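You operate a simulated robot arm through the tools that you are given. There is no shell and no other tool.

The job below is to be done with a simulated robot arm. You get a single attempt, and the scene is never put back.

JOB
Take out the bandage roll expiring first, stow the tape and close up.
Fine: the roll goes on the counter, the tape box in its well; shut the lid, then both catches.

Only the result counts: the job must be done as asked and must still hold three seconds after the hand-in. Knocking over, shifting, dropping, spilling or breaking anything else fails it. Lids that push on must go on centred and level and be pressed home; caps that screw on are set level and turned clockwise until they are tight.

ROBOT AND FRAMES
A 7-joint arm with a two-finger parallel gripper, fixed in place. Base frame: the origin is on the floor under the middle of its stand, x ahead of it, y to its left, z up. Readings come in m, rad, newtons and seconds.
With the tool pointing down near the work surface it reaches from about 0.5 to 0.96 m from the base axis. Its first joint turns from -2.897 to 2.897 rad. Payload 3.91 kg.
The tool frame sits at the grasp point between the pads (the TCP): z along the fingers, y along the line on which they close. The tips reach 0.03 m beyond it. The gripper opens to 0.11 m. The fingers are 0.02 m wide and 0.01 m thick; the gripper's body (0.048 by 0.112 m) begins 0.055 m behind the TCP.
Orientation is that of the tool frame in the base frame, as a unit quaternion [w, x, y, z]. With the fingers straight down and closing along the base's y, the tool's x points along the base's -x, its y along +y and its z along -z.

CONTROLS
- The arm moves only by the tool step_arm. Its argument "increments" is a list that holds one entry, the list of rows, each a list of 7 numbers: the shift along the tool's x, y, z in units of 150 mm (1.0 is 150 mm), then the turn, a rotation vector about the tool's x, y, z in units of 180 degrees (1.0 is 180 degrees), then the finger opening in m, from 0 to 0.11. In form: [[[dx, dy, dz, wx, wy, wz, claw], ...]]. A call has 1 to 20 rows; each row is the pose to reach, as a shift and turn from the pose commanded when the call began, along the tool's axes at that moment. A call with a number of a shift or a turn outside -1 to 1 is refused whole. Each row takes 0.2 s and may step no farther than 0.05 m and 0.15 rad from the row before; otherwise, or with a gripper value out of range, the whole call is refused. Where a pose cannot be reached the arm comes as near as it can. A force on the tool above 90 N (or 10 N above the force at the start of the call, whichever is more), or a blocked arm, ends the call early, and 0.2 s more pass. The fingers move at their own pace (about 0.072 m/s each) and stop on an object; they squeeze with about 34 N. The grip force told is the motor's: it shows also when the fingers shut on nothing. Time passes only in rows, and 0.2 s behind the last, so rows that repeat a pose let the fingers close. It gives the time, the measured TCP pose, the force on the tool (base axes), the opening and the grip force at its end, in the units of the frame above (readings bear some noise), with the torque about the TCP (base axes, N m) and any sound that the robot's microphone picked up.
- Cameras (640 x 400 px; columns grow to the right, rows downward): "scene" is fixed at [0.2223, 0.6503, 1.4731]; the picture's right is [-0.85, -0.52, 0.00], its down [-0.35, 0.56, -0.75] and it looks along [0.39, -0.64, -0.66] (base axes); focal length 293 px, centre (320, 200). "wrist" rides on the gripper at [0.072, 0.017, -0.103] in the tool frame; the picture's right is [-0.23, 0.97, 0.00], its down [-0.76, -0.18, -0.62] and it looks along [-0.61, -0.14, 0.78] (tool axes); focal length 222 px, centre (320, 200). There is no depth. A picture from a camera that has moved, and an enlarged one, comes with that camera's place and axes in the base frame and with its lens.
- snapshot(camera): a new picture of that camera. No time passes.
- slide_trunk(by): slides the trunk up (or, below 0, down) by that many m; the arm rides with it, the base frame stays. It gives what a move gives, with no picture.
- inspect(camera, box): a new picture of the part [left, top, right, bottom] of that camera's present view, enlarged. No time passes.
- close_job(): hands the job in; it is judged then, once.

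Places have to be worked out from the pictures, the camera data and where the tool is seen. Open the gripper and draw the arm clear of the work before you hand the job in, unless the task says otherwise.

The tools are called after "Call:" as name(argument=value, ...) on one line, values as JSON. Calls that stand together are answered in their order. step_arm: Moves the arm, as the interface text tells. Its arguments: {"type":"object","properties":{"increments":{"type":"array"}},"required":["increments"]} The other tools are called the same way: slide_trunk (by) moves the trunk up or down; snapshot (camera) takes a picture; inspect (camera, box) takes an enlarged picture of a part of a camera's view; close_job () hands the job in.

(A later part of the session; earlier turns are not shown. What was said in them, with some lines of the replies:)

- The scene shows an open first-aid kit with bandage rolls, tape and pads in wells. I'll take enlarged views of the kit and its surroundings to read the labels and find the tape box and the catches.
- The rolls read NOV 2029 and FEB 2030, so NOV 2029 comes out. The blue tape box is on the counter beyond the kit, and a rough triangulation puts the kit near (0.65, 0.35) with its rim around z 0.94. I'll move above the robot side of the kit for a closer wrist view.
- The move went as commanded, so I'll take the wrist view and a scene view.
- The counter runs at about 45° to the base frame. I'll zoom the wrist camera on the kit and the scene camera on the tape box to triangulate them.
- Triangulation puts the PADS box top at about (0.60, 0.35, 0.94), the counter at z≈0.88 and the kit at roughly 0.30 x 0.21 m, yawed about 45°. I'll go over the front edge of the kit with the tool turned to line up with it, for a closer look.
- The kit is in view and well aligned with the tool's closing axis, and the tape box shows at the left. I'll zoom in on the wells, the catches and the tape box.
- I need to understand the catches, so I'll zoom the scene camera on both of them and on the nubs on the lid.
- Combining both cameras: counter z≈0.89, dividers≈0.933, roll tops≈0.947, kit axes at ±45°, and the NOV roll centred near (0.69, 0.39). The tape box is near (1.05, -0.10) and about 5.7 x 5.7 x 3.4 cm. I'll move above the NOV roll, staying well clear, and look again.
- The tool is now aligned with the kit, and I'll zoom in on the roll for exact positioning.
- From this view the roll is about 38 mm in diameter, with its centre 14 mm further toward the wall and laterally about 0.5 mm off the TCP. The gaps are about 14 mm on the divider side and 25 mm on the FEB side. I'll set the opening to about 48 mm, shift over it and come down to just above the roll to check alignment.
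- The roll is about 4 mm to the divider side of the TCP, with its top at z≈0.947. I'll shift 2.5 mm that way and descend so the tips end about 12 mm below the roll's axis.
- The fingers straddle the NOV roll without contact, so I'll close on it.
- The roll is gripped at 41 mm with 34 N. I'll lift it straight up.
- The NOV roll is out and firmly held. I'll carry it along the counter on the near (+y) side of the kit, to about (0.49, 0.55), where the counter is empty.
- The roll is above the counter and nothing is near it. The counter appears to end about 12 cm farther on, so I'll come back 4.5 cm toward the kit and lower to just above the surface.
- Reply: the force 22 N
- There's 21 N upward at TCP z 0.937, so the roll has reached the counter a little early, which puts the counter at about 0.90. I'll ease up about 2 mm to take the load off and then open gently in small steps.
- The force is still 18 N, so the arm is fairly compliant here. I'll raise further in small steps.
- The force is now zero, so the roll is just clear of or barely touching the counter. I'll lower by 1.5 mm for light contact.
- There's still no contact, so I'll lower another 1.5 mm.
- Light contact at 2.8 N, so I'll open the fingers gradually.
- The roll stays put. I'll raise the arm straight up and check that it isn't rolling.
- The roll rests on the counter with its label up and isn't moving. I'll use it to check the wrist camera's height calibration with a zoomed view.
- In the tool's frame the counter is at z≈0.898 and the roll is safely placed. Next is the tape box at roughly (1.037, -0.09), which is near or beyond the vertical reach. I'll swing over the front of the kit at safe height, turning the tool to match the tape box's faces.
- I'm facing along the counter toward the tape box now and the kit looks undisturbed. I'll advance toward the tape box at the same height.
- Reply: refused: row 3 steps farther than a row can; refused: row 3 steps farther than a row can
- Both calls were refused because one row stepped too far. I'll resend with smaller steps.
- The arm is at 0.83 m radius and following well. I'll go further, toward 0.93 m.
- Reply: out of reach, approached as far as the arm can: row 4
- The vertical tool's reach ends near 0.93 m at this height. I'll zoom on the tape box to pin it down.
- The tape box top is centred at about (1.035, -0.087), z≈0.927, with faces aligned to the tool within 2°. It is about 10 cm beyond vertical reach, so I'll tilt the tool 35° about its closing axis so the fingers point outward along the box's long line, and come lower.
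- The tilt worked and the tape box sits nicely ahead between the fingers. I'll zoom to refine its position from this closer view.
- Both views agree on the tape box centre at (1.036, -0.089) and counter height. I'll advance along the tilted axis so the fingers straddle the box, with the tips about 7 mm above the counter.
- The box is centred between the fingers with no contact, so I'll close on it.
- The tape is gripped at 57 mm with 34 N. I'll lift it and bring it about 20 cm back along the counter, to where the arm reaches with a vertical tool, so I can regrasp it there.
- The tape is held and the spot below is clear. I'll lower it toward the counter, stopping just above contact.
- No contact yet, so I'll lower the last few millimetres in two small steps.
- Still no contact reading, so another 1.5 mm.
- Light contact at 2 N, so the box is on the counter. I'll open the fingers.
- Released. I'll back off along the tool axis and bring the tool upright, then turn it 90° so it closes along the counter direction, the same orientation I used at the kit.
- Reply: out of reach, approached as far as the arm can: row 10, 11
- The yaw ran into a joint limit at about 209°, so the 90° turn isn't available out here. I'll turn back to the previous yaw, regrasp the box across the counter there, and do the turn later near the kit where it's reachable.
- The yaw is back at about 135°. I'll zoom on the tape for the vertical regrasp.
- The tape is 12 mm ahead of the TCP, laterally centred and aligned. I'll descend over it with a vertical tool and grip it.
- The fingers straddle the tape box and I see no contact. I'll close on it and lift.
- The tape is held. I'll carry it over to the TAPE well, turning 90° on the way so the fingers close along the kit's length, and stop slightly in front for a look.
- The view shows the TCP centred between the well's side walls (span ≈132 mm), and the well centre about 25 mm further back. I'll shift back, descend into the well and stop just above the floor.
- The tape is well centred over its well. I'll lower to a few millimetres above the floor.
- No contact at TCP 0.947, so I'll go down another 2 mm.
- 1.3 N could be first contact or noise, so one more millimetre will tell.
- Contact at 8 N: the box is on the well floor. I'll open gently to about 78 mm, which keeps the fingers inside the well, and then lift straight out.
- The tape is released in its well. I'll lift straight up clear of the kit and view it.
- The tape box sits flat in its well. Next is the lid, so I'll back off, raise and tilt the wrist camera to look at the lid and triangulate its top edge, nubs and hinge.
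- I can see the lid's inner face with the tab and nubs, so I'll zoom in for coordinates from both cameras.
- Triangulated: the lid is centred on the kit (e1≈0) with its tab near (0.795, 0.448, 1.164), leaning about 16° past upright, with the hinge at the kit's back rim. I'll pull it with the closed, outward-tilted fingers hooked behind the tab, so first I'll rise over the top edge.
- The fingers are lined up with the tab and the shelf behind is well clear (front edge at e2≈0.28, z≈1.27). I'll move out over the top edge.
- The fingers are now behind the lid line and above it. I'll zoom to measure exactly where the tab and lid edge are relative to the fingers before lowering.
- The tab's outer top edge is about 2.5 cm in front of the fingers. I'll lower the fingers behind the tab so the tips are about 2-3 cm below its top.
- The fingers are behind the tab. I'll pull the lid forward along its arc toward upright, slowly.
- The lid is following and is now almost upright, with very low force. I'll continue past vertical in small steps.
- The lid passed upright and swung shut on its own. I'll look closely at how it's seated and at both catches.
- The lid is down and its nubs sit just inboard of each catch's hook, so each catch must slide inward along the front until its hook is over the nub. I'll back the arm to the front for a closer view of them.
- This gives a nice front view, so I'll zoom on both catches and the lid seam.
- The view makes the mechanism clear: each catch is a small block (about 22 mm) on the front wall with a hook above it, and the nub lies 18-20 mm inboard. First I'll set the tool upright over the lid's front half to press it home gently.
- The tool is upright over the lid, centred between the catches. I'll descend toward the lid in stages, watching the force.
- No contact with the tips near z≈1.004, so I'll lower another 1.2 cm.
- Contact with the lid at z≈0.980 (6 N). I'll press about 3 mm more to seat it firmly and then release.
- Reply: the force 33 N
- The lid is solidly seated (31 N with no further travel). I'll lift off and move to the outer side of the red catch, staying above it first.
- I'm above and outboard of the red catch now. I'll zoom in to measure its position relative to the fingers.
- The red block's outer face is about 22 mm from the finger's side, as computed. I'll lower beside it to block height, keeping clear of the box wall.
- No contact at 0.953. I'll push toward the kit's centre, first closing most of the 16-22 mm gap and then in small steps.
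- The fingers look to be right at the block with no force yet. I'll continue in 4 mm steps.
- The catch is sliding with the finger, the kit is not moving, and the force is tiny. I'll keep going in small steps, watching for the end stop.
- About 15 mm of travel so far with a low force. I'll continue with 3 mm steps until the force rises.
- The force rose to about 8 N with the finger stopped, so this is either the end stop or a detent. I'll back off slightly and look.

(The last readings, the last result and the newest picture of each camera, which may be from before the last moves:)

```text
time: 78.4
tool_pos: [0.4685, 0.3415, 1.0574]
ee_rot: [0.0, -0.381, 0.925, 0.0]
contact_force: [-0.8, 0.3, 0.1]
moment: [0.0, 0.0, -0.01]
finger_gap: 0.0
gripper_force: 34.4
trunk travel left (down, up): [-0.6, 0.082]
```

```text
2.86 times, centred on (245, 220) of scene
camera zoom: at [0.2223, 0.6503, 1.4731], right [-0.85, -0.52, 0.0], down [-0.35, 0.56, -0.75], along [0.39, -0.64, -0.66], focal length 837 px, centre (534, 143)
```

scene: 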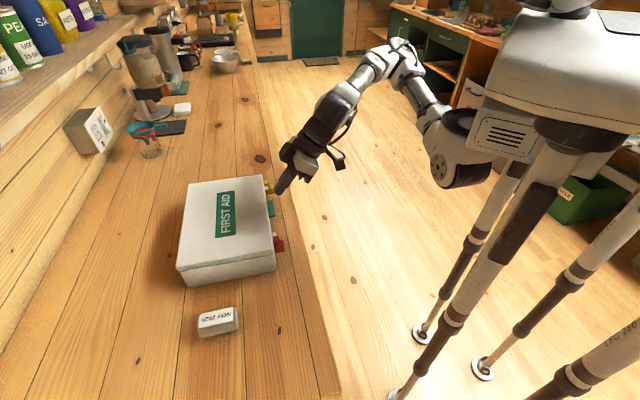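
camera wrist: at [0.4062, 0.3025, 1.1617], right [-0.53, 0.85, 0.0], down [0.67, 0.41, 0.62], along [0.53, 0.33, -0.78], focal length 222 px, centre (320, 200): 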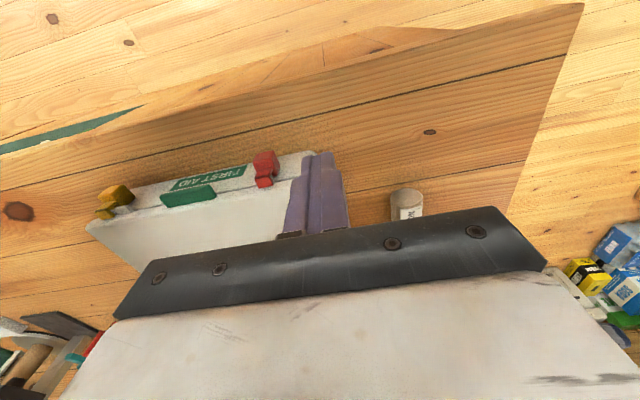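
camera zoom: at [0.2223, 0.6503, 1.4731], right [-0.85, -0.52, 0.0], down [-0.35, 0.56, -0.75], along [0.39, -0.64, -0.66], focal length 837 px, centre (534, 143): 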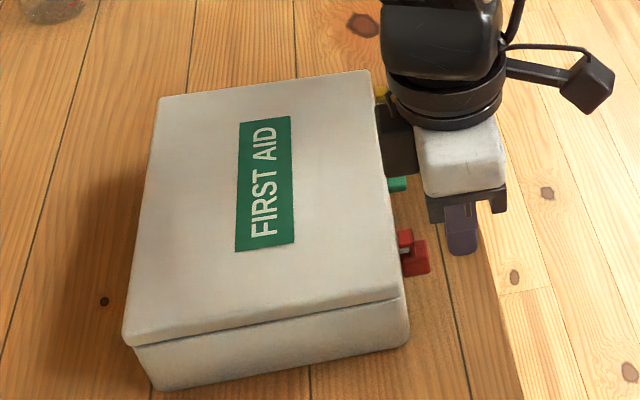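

The red hook now sits over its nub and the kit hasn't shifted. I'll take a closer wrist view to judge whether it's fully home.

Call:
inspect(camera="wrist", box=[225, 135, 315, 200])

Call:
inspect(camera="wrist", box=[75, 170, 165, 235])

```text
6.15 times, centred on (270, 168) of wrist
camera zoom: at [0.4062, 0.3025, 1.1617], right [-0.53, 0.85, 0.0], down [0.67, 0.41, 0.62], along [0.53, 0.33, -0.78], focal length 1367 px, centre (628, 400)
```

zoom: 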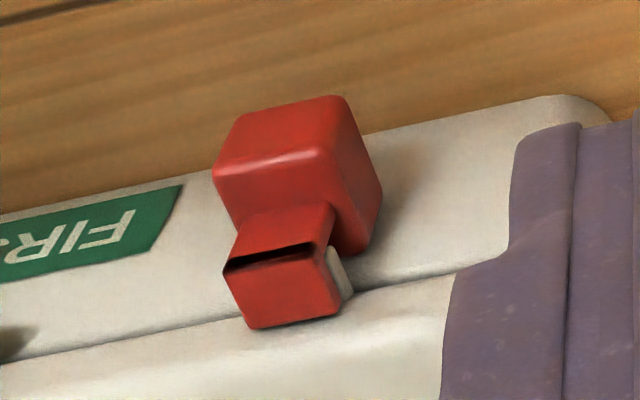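

```text
6.15 times, centred on (120, 202) of wrist
camera zoom: at [0.4062, 0.3025, 1.1617], right [-0.53, 0.85, 0.0], down [0.67, 0.41, 0.62], along [0.53, 0.33, -0.78], focal length 1367 px, centre (1551, 185)
```

zoom: 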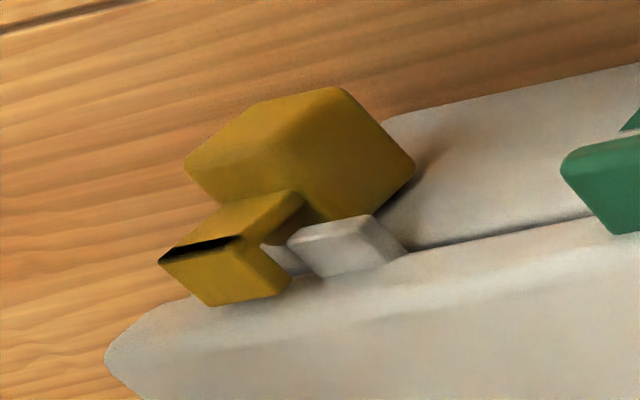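

The red block moved about 19 mm and is now centred on its nub, so it's closed. Next is the yellow catch: I'll travel along the front above everything, turning the tool to 135° because the other yaw is out of range on that side.

Call:
step_arm(increments=[[[0, -0.187, 0, 0, 0, 0.04, 0], [0, -0.373, 0, 0, 0, 0.08, 0], [0, -0.56, 0, 0, 0, 0.12, 0], [0, -0.747, 0, 0, 0, 0.16, 0], [0, -0.933, 0, 0, 0, 0.2, 0]]])

Call:
step_arm(increments=[[[-0.078, -0.108, 0, 0, 0, 0.043, 0], [-0.157, -0.216, 0, 0, 0, 0.086, 0], [-0.235, -0.324, 0, 0, 0, 0.129, 0], [-0.314, -0.431, 0, 0, 0, 0.171, 0], [-0.392, -0.539, 0, 0, 0, 0.214, 0], [-0.47, -0.647, 0, 0, 0, 0.257, 0], [-0.549, -0.755, 0, 0, 0, 0.3, 0]]])

Call:
snapshot(camera="wrist")

Call:
snapshot(camera="scene")

```text
time: 79.6
tool_pos: [0.5679, 0.2415, 1.0576]
ee_rot: [0.0, -0.075, 0.997, 0.0]
contact_force: [-0.7, -0.7, 0.8]
moment: [0.0, -0.02, 0.02]
finger_gap: 0.0
gripper_force: 33.5
trunk travel left (down, up): [-0.6, 0.082]
```

```text
time: 81.2
tool_pos: [0.6663, 0.1411, 1.0583]
ee_rot: [0.0, 0.385, 0.923, 0.0]
contact_force: [-0.8, -0.3, 0.1]
moment: [-0.02, -0.05, -0.01]
finger_gap: 0.0001
gripper_force: 34.2
trunk travel left (down, up): [-0.6, 0.082]
```

```text
taken
camera wrist: at [0.6278, 0.2044, 1.1632], right [0.85, 0.52, 0.0], down [0.41, -0.67, 0.62], along [0.33, -0.53, -0.78], focal length 222 px, centre (320, 200)
```

wrist: 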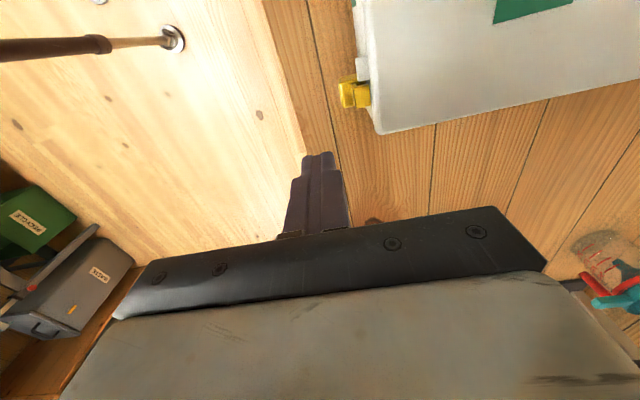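

```text
taken
```

scene: 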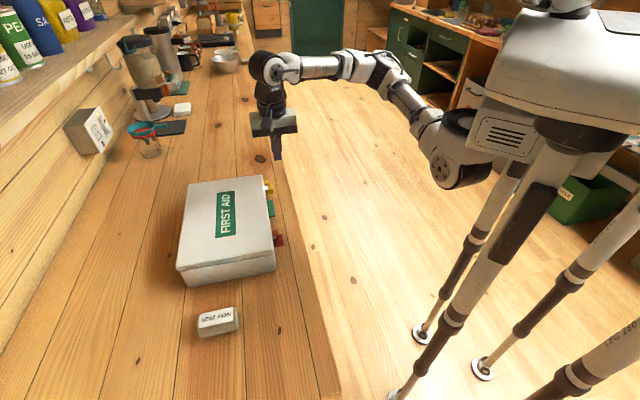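

The yellow catch is in view just ahead of the fingers' line. I'll zoom to measure it.

Call:
inspect(camera="wrist", box=[310, 50, 410, 140])

Call:
inspect(camera="scene", box=[240, 130, 304, 190])

```text
4.44 times, centred on (360, 95) of wrist
camera zoom: at [0.6278, 0.2044, 1.1632], right [0.85, 0.52, 0.0], down [0.41, -0.67, 0.62], along [0.33, -0.53, -0.78], focal length 987 px, centre (142, 667)
```

zoom: 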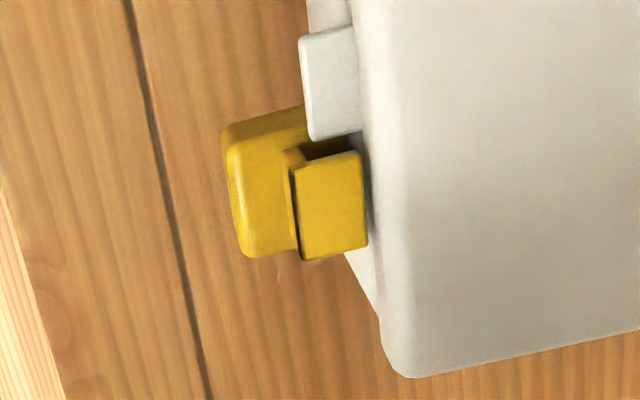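

```text
6.67 times, centred on (272, 160) of scene
camera zoom: at [0.2223, 0.6503, 1.4731], right [-0.85, -0.52, 0.0], down [-0.35, 0.56, -0.75], along [0.39, -0.64, -0.66], focal length 1953 px, centre (640, 467)
```

zoom: 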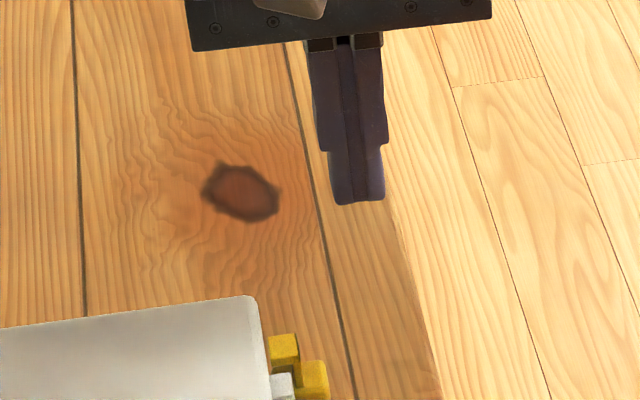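

The yellow catch's outer face is at e1≈0.114. I'll position the fingers outboard of it at e1≈0.14, slightly in front of the box wall, and then lower to block height.

Call:
step_arm(increments=[[[-0.05, 0.09, 0, 0, 0, 0, 0], [-0.103, 0.18, 0, 0, 0, 0, 0], [-0.103, 0.18, 0.18, 0, 0, 0, 0], [-0.103, 0.18, 0.36, 0, 0, 0, 0], [-0.103, 0.18, 0.54, 0, 0, 0, 0], [-0.103, 0.18, 0.7, 0, 0, 0, 0], [-0.103, 0.18, 0.7, 0, 0, 0, 0]]])

Call:
inspect(camera="wrist", box=[200, 20, 440, 200])

Call:
inspect(camera="scene", box=[220, 130, 310, 210])

```text
time: 82.8
tool_pos: [0.6958, 0.1479, 0.9534]
ee_rot: [0.0, 0.385, 0.923, -0.001]
contact_force: [0.3, -0.3, -0.8]
moment: [0.02, -0.02, -0.01]
finger_gap: 0.0
gripper_force: 34.3
trunk travel left (down, up): [-0.6, 0.082]
```

```text
2.22 times, centred on (320, 110) of wrist
camera zoom: at [0.6584, 0.2116, 1.0573], right [0.85, 0.53, 0.0], down [0.41, -0.67, 0.62], along [0.33, -0.53, -0.78], focal length 494 px, centre (320, 400)
```

zoom: 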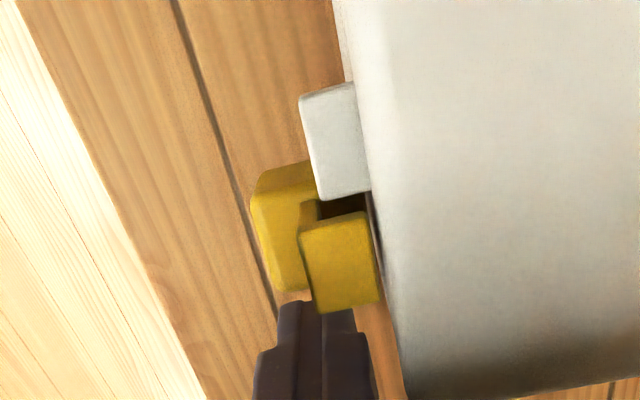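

```text
5.00 times, centred on (265, 170) of scene
camera zoom: at [0.2223, 0.6503, 1.4731], right [-0.85, -0.52, 0.0], down [-0.35, 0.56, -0.75], along [0.39, -0.64, -0.66], focal length 1464 px, centre (595, 350)
```

zoom: 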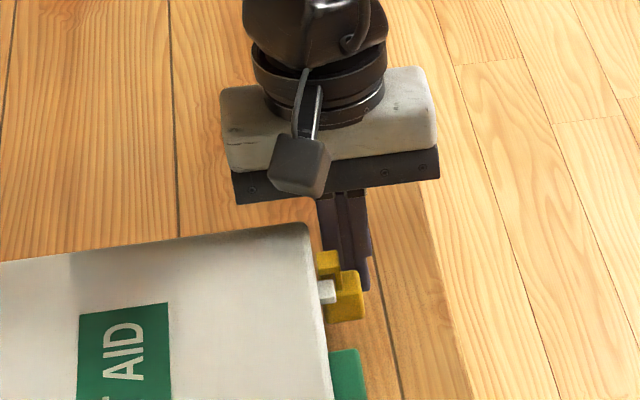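

The fingers are beside the yellow block with no contact. I'll close the gap and push inward in small steps.

Call:
step_arm(increments=[[[0.04, 0, 0, 0, 0, 0, 0], [0.08, 0, 0, 0, 0, 0, 0], [0.1, 0, 0, 0, 0, 0, 0], [0.1, 0, 0, 0, 0, 0, 0]]])

Call:
step_arm(increments=[[[0.0135, 0, 0, 0, 0, 0, 0], [0.027, 0, 0, 0, 0, 0, 0], [0.027, 0, 0, 0, 0, 0, 0]]])

Call:
step_arm(increments=[[[0.0135, 0, 0, 0, 0, 0, 0], [0.027, 0, 0, 0, 0, 0, 0], [0.027, 0, 0, 0, 0, 0, 0]]])

Call:
inspect(camera="wrist", box=[200, 20, 440, 200])

Call:
inspect(camera="scene", box=[165, 150, 325, 290])

```text
time: 83.8
tool_pos: [0.6855, 0.1601, 0.953]
ee_rot: [0.0, 0.384, 0.923, 0.0]
contact_force: [-0.6, -0.7, 1.0]
moment: [0.02, -0.01, 0.02]
finger_gap: 0.0003
gripper_force: 33.7
trunk travel left (down, up): [-0.6, 0.082]
```

```text
time: 84.6
tool_pos: [0.6817, 0.1644, 0.9542]
ee_rot: [0.0, 0.384, 0.923, 0.0]
contact_force: [0.1, -0.9, 0.8]
moment: [0.01, 0.02, 0.01]
finger_gap: 0.0
gripper_force: 33.5
trunk travel left (down, up): [-0.6, 0.082]
```

```text
time: 85.4
tool_pos: [0.6799, 0.1659, 0.9536]
ee_rot: [0.0, 0.385, 0.923, 0.0]
contact_force: [-0.4, 0.0, 0.1]
moment: [0.02, -0.02, -0.04]
finger_gap: 0.0
gripper_force: 34.3
trunk travel left (down, up): [-0.6, 0.082]
```

```text
2.22 times, centred on (320, 110) of wrist
camera zoom: at [0.6407, 0.23, 1.0579], right [0.85, 0.53, 0.0], down [0.41, -0.67, 0.62], along [0.33, -0.53, -0.78], focal length 494 px, centre (320, 400)
```

zoom: 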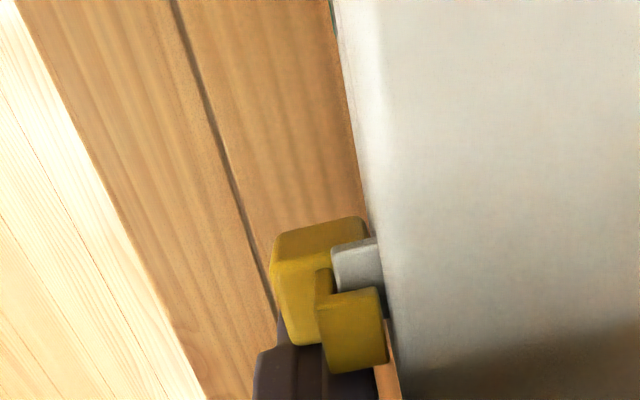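

```text
2.86 times, centred on (245, 220) of scene
camera zoom: at [0.2223, 0.6503, 1.4731], right [-0.85, -0.52, 0.0], down [-0.35, 0.56, -0.75], along [0.39, -0.64, -0.66], focal length 837 px, centre (534, 143)
```

zoom: 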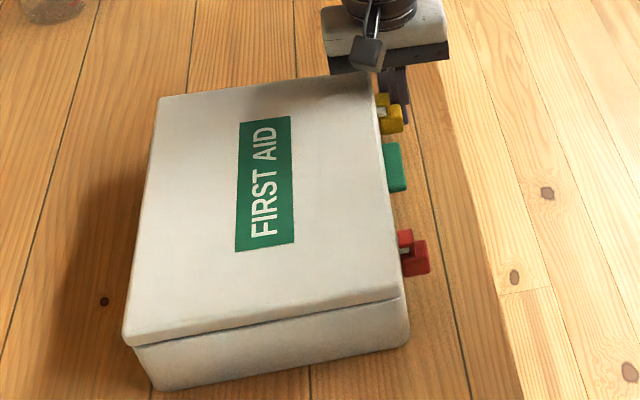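

The yellow catch is sliding smoothly with no measurable load. About 8-9 mm remain.

Call:
step_arm(increments=[[[0.0135, 0, 0, 0, 0, 0, 0], [0.027, 0, 0, 0, 0, 0, 0], [0.027, 0, 0, 0, 0, 0, 0]]])

Call:
step_arm(increments=[[[0.01, 0, 0, 0, 0, 0, 0], [0.02, 0, 0, 0, 0, 0, 0], [0.02, 0, 0, 0, 0, 0, 0]]])

```text
time: 86.2
tool_pos: [0.676, 0.1683, 0.953]
ee_rot: [0.0, 0.384, 0.923, 0.0]
contact_force: [0.6, -1.3, 0.4]
moment: [-0.03, -0.01, -0.03]
finger_gap: 0.0
gripper_force: 34.2
trunk travel left (down, up): [-0.6, 0.082]
```

```text
time: 87.0
tool_pos: [0.6749, 0.1712, 0.9549]
ee_rot: [0.0, 0.385, 0.923, 0.0]
contact_force: [0.8, 0.8, 0.3]
moment: [-0.03, 0.04, -0.01]
finger_gap: 0.0001
gripper_force: 33.9
trunk travel left (down, up): [-0.6, 0.082]
```

Nearly there, so I'll use 2 mm steps until the stop is felt.

Call:
step_arm(increments=[[[0.007, 0, 0, 0, 0, 0, 0], [0.0135, 0, 0, 0, 0, 0, 0], [0.0135, 0, 0, 0, 0, 0, 0]]])

```text
time: 87.8
tool_pos: [0.6736, 0.1722, 0.9547]
ee_rot: [0.0, 0.384, 0.923, 0.0]
contact_force: [1.8, -3.8, -1.0]
moment: [-0.01, -0.01, 0.04]
finger_gap: 0.0002
gripper_force: 34.3
trunk travel left (down, up): [-0.6, 0.082]
```

The force is starting to rise at 4 N. One more 2 mm step will match the push I gave the red catch.

Call:
step_arm(increments=[[[0.007, 0, 0, 0, 0, 0, 0], [0.0135, 0, 0, 0, 0, 0, 0], [0.0135, 0, 0, 0, 0, 0, 0]]])

Call:
inspect(camera="wrist", box=[200, 20, 440, 200])

Call:
inspect(camera="scene", box=[165, 150, 325, 290])

```text
time: 88.6
tool_pos: [0.6727, 0.1731, 0.9534]
ee_rot: [0.001, 0.385, 0.923, 0.001]
contact_force: [9.4, -6.0, 1.6]
moment: [0.02, 0.03, -0.04]
finger_gap: 0.0
gripper_force: 34.4
trunk travel left (down, up): [-0.6, 0.082]
```

```text
2.22 times, centred on (320, 110) of wrist
camera zoom: at [0.6341, 0.2362, 1.0585], right [0.85, 0.52, 0.0], down [0.41, -0.67, 0.62], along [0.33, -0.53, -0.78], focal length 494 px, centre (320, 400)
```

zoom: 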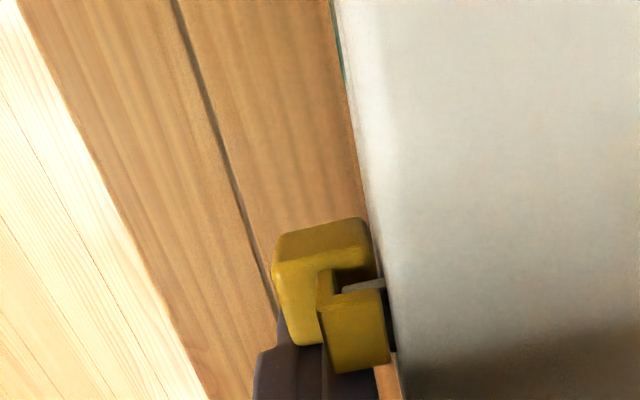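

```text
2.86 times, centred on (245, 220) of scene
camera zoom: at [0.2223, 0.6503, 1.4731], right [-0.85, -0.52, 0.0], down [-0.35, 0.56, -0.75], along [0.39, -0.64, -0.66], focal length 837 px, centre (534, 143)
```

zoom: 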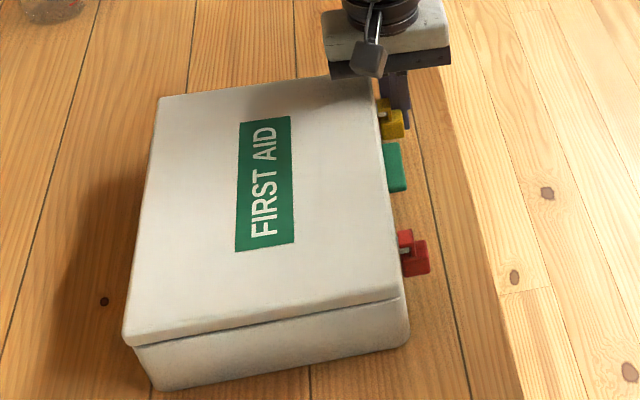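

The yellow catch is at its stop too (11 N, mirror image of the red one) and the kit hasn't moved. I'll back off and rise to inspect both.

Call:
step_arm(increments=[[[-0.05, 0, 0, 0, 0, 0, 0], [-0.15, 0, 0, 0, 0, 0, 0], [-0.25, -0.05, 0, 0, 0, 0, 0], [-0.25, -0.1, -0.25, 0, 0, 0, 0], [-0.25, -0.1, -0.55, 0, 0, 0, 0], [-0.25, -0.1, -0.85, 0, 0, 0, 0], [-0.25, -0.1, -0.85, 0, 0, 0, 0]]])

Call:
inspect(camera="scene", box=[246, 170, 286, 202])

Call:
inspect(camera="scene", box=[256, 222, 296, 254])

Call:
snapshot(camera="wrist")

Call:
snapshot(camera="scene")

```text
time: 90.2
tool_pos: [0.6876, 0.137, 1.0847]
ee_rot: [0.0, 0.384, 0.923, -0.001]
contact_force: [0.1, 0.3, -0.4]
moment: [0.02, 0.02, -0.01]
finger_gap: 0.0002
gripper_force: 34.1
trunk travel left (down, up): [-0.6, 0.082]
```

```text
12.50 times, centred on (266, 186) of scene
camera zoom: at [0.2223, 0.6503, 1.4731], right [-0.85, -0.52, 0.0], down [-0.35, 0.56, -0.75], along [0.39, -0.64, -0.66], focal length 3661 px, centre (995, 375)
```

zoom: 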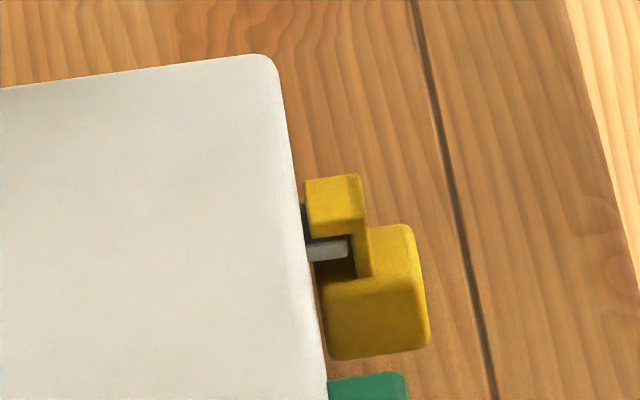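

```text
12.50 times, centred on (276, 238) of scene
camera zoom: at [0.2223, 0.6503, 1.4731], right [-0.85, -0.52, 0.0], down [-0.35, 0.56, -0.75], along [0.39, -0.64, -0.66], focal length 3661 px, centre (870, -275)
```

zoom: 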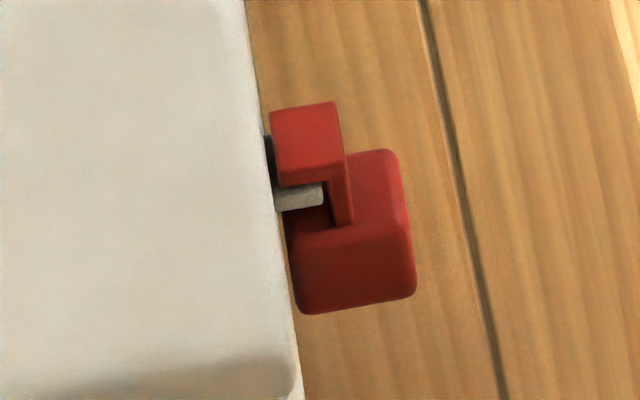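

```text
taken
camera wrist: at [0.6493, 0.2003, 1.1882], right [0.85, 0.53, 0.0], down [0.41, -0.67, 0.62], along [0.33, -0.53, -0.78], focal length 222 px, centre (320, 200)
```

wrist: 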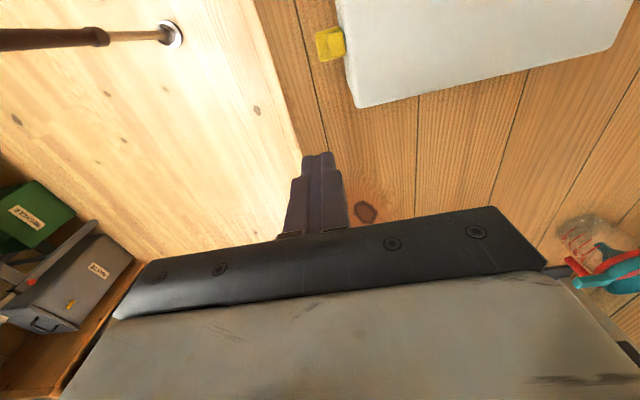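

```text
taken
```

scene: 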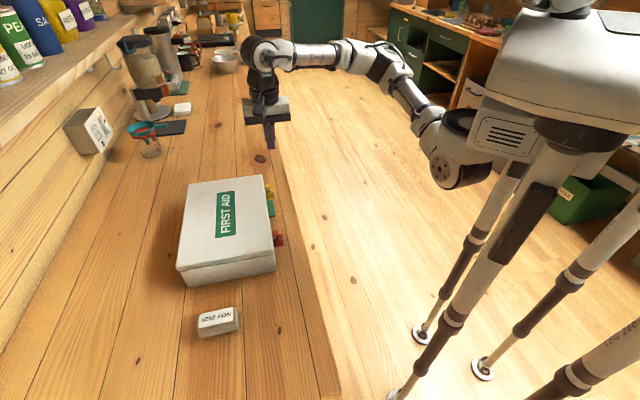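

Both hooks are over their nubs, the lid is flat, the tape is inside, and the NOV roll is still in place on the counter. I'll raise the arm, draw it back toward the robot and open the gripper.

Call:
step_arm(increments=[[[0, 0, -0.25, 0, 0, 0, 0], [0.1, -0.1, -0.5, 0, 0, 0, 0], [0.3, -0.3, -0.65, 0, 0, 0, 0], [0.5, -0.5, -0.8, 0, 0, 0, 0.03], [0.705, -0.709, -0.9, 0, 0, 0, 0.08], [0.705, -0.709, -0.9, 0, 0, 0, 0.1], [0.705, -0.709, -0.9, 0, 0, 0, 0.1]]])

Call:
snapshot(camera="scene")

Call:
inspect(camera="scene", box=[165, 160, 325, 345])

Call:
snapshot(camera="wrist")

```text
time: 91.8
tool_pos: [0.5423, 0.1389, 1.2172]
ee_rot: [-0.001, 0.385, 0.923, 0.0]
contact_force: [-0.9, 0.6, -0.2]
moment: [-0.01, 0.0, -0.02]
finger_gap: 0.0998
gripper_force: 0.0
trunk travel left (down, up): [-0.6, 0.082]
```

```text
taken
```

scene: 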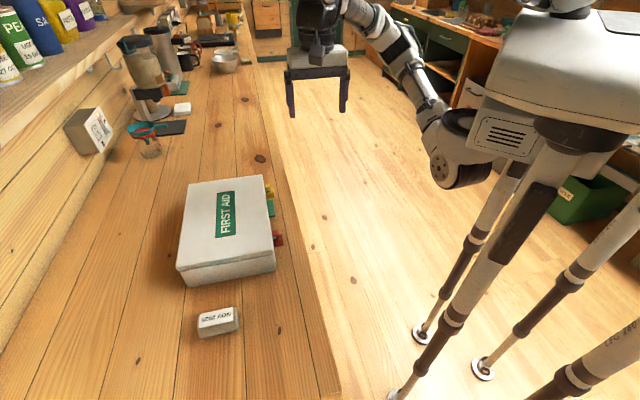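

```text
2.16 times, centred on (245, 252) of scene
camera zoom: at [0.2223, 0.6503, 1.4731], right [-0.85, -0.52, 0.0], down [-0.35, 0.56, -0.75], along [0.39, -0.64, -0.66], focal length 633 px, centre (482, 86)
```

zoom: 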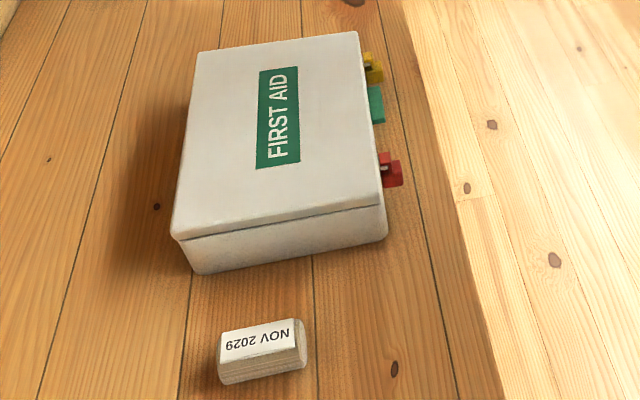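

```text
taken
camera wrist: at [0.5015, 0.2024, 1.322], right [0.85, 0.53, 0.0], down [0.41, -0.67, 0.62], along [0.33, -0.53, -0.78], focal length 222 px, centre (320, 200)
```

wrist: 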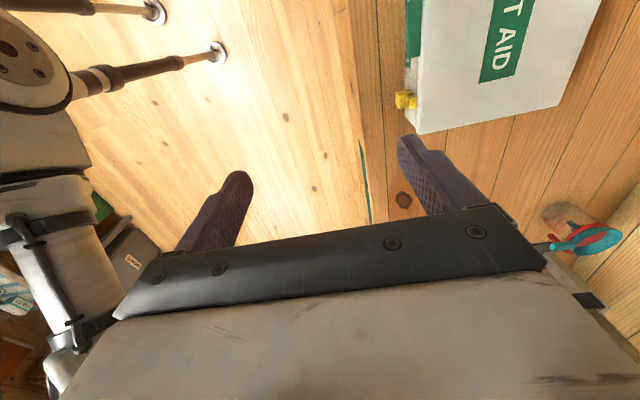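

The final views show the lid shut, both hooks over their nubs, the tape stowed, and the NOV 2029 roll standing still on the counter. The gripper is open and clear of the work, so I'm handing in the job.

Call:
close_job()

```text
The job is handed in.
```

I handed the job in with everything asked for done, as far as the final pictures and force readings show. No verdict came back with the hand-in.

- **Roll:** The two rolls were marked NOV 2029 and FEB 2030. I took out NOV 2029 and laid it on the counter beside the kit, label up, and it stayed put in every later picture.
- **Tape:** The box was out of reach with the fingers pointing straight down. I tilted the gripper to pick it up, set it down closer, then picked it up again and lowered it flat into the TAPE well.
- **Lid:** Once I had pulled it past upright, it swung shut on its own. I then pressed it down with about 31 N and it moved no further.
- **Catches:** I slid the red one, then the yellow one, inward until each stopped, with its hook over the tab on the lid. The kit did not shift while I pushed.

I saw nothing else moved or knocked over. The arm was raised clear with the gripper open before I handed in.
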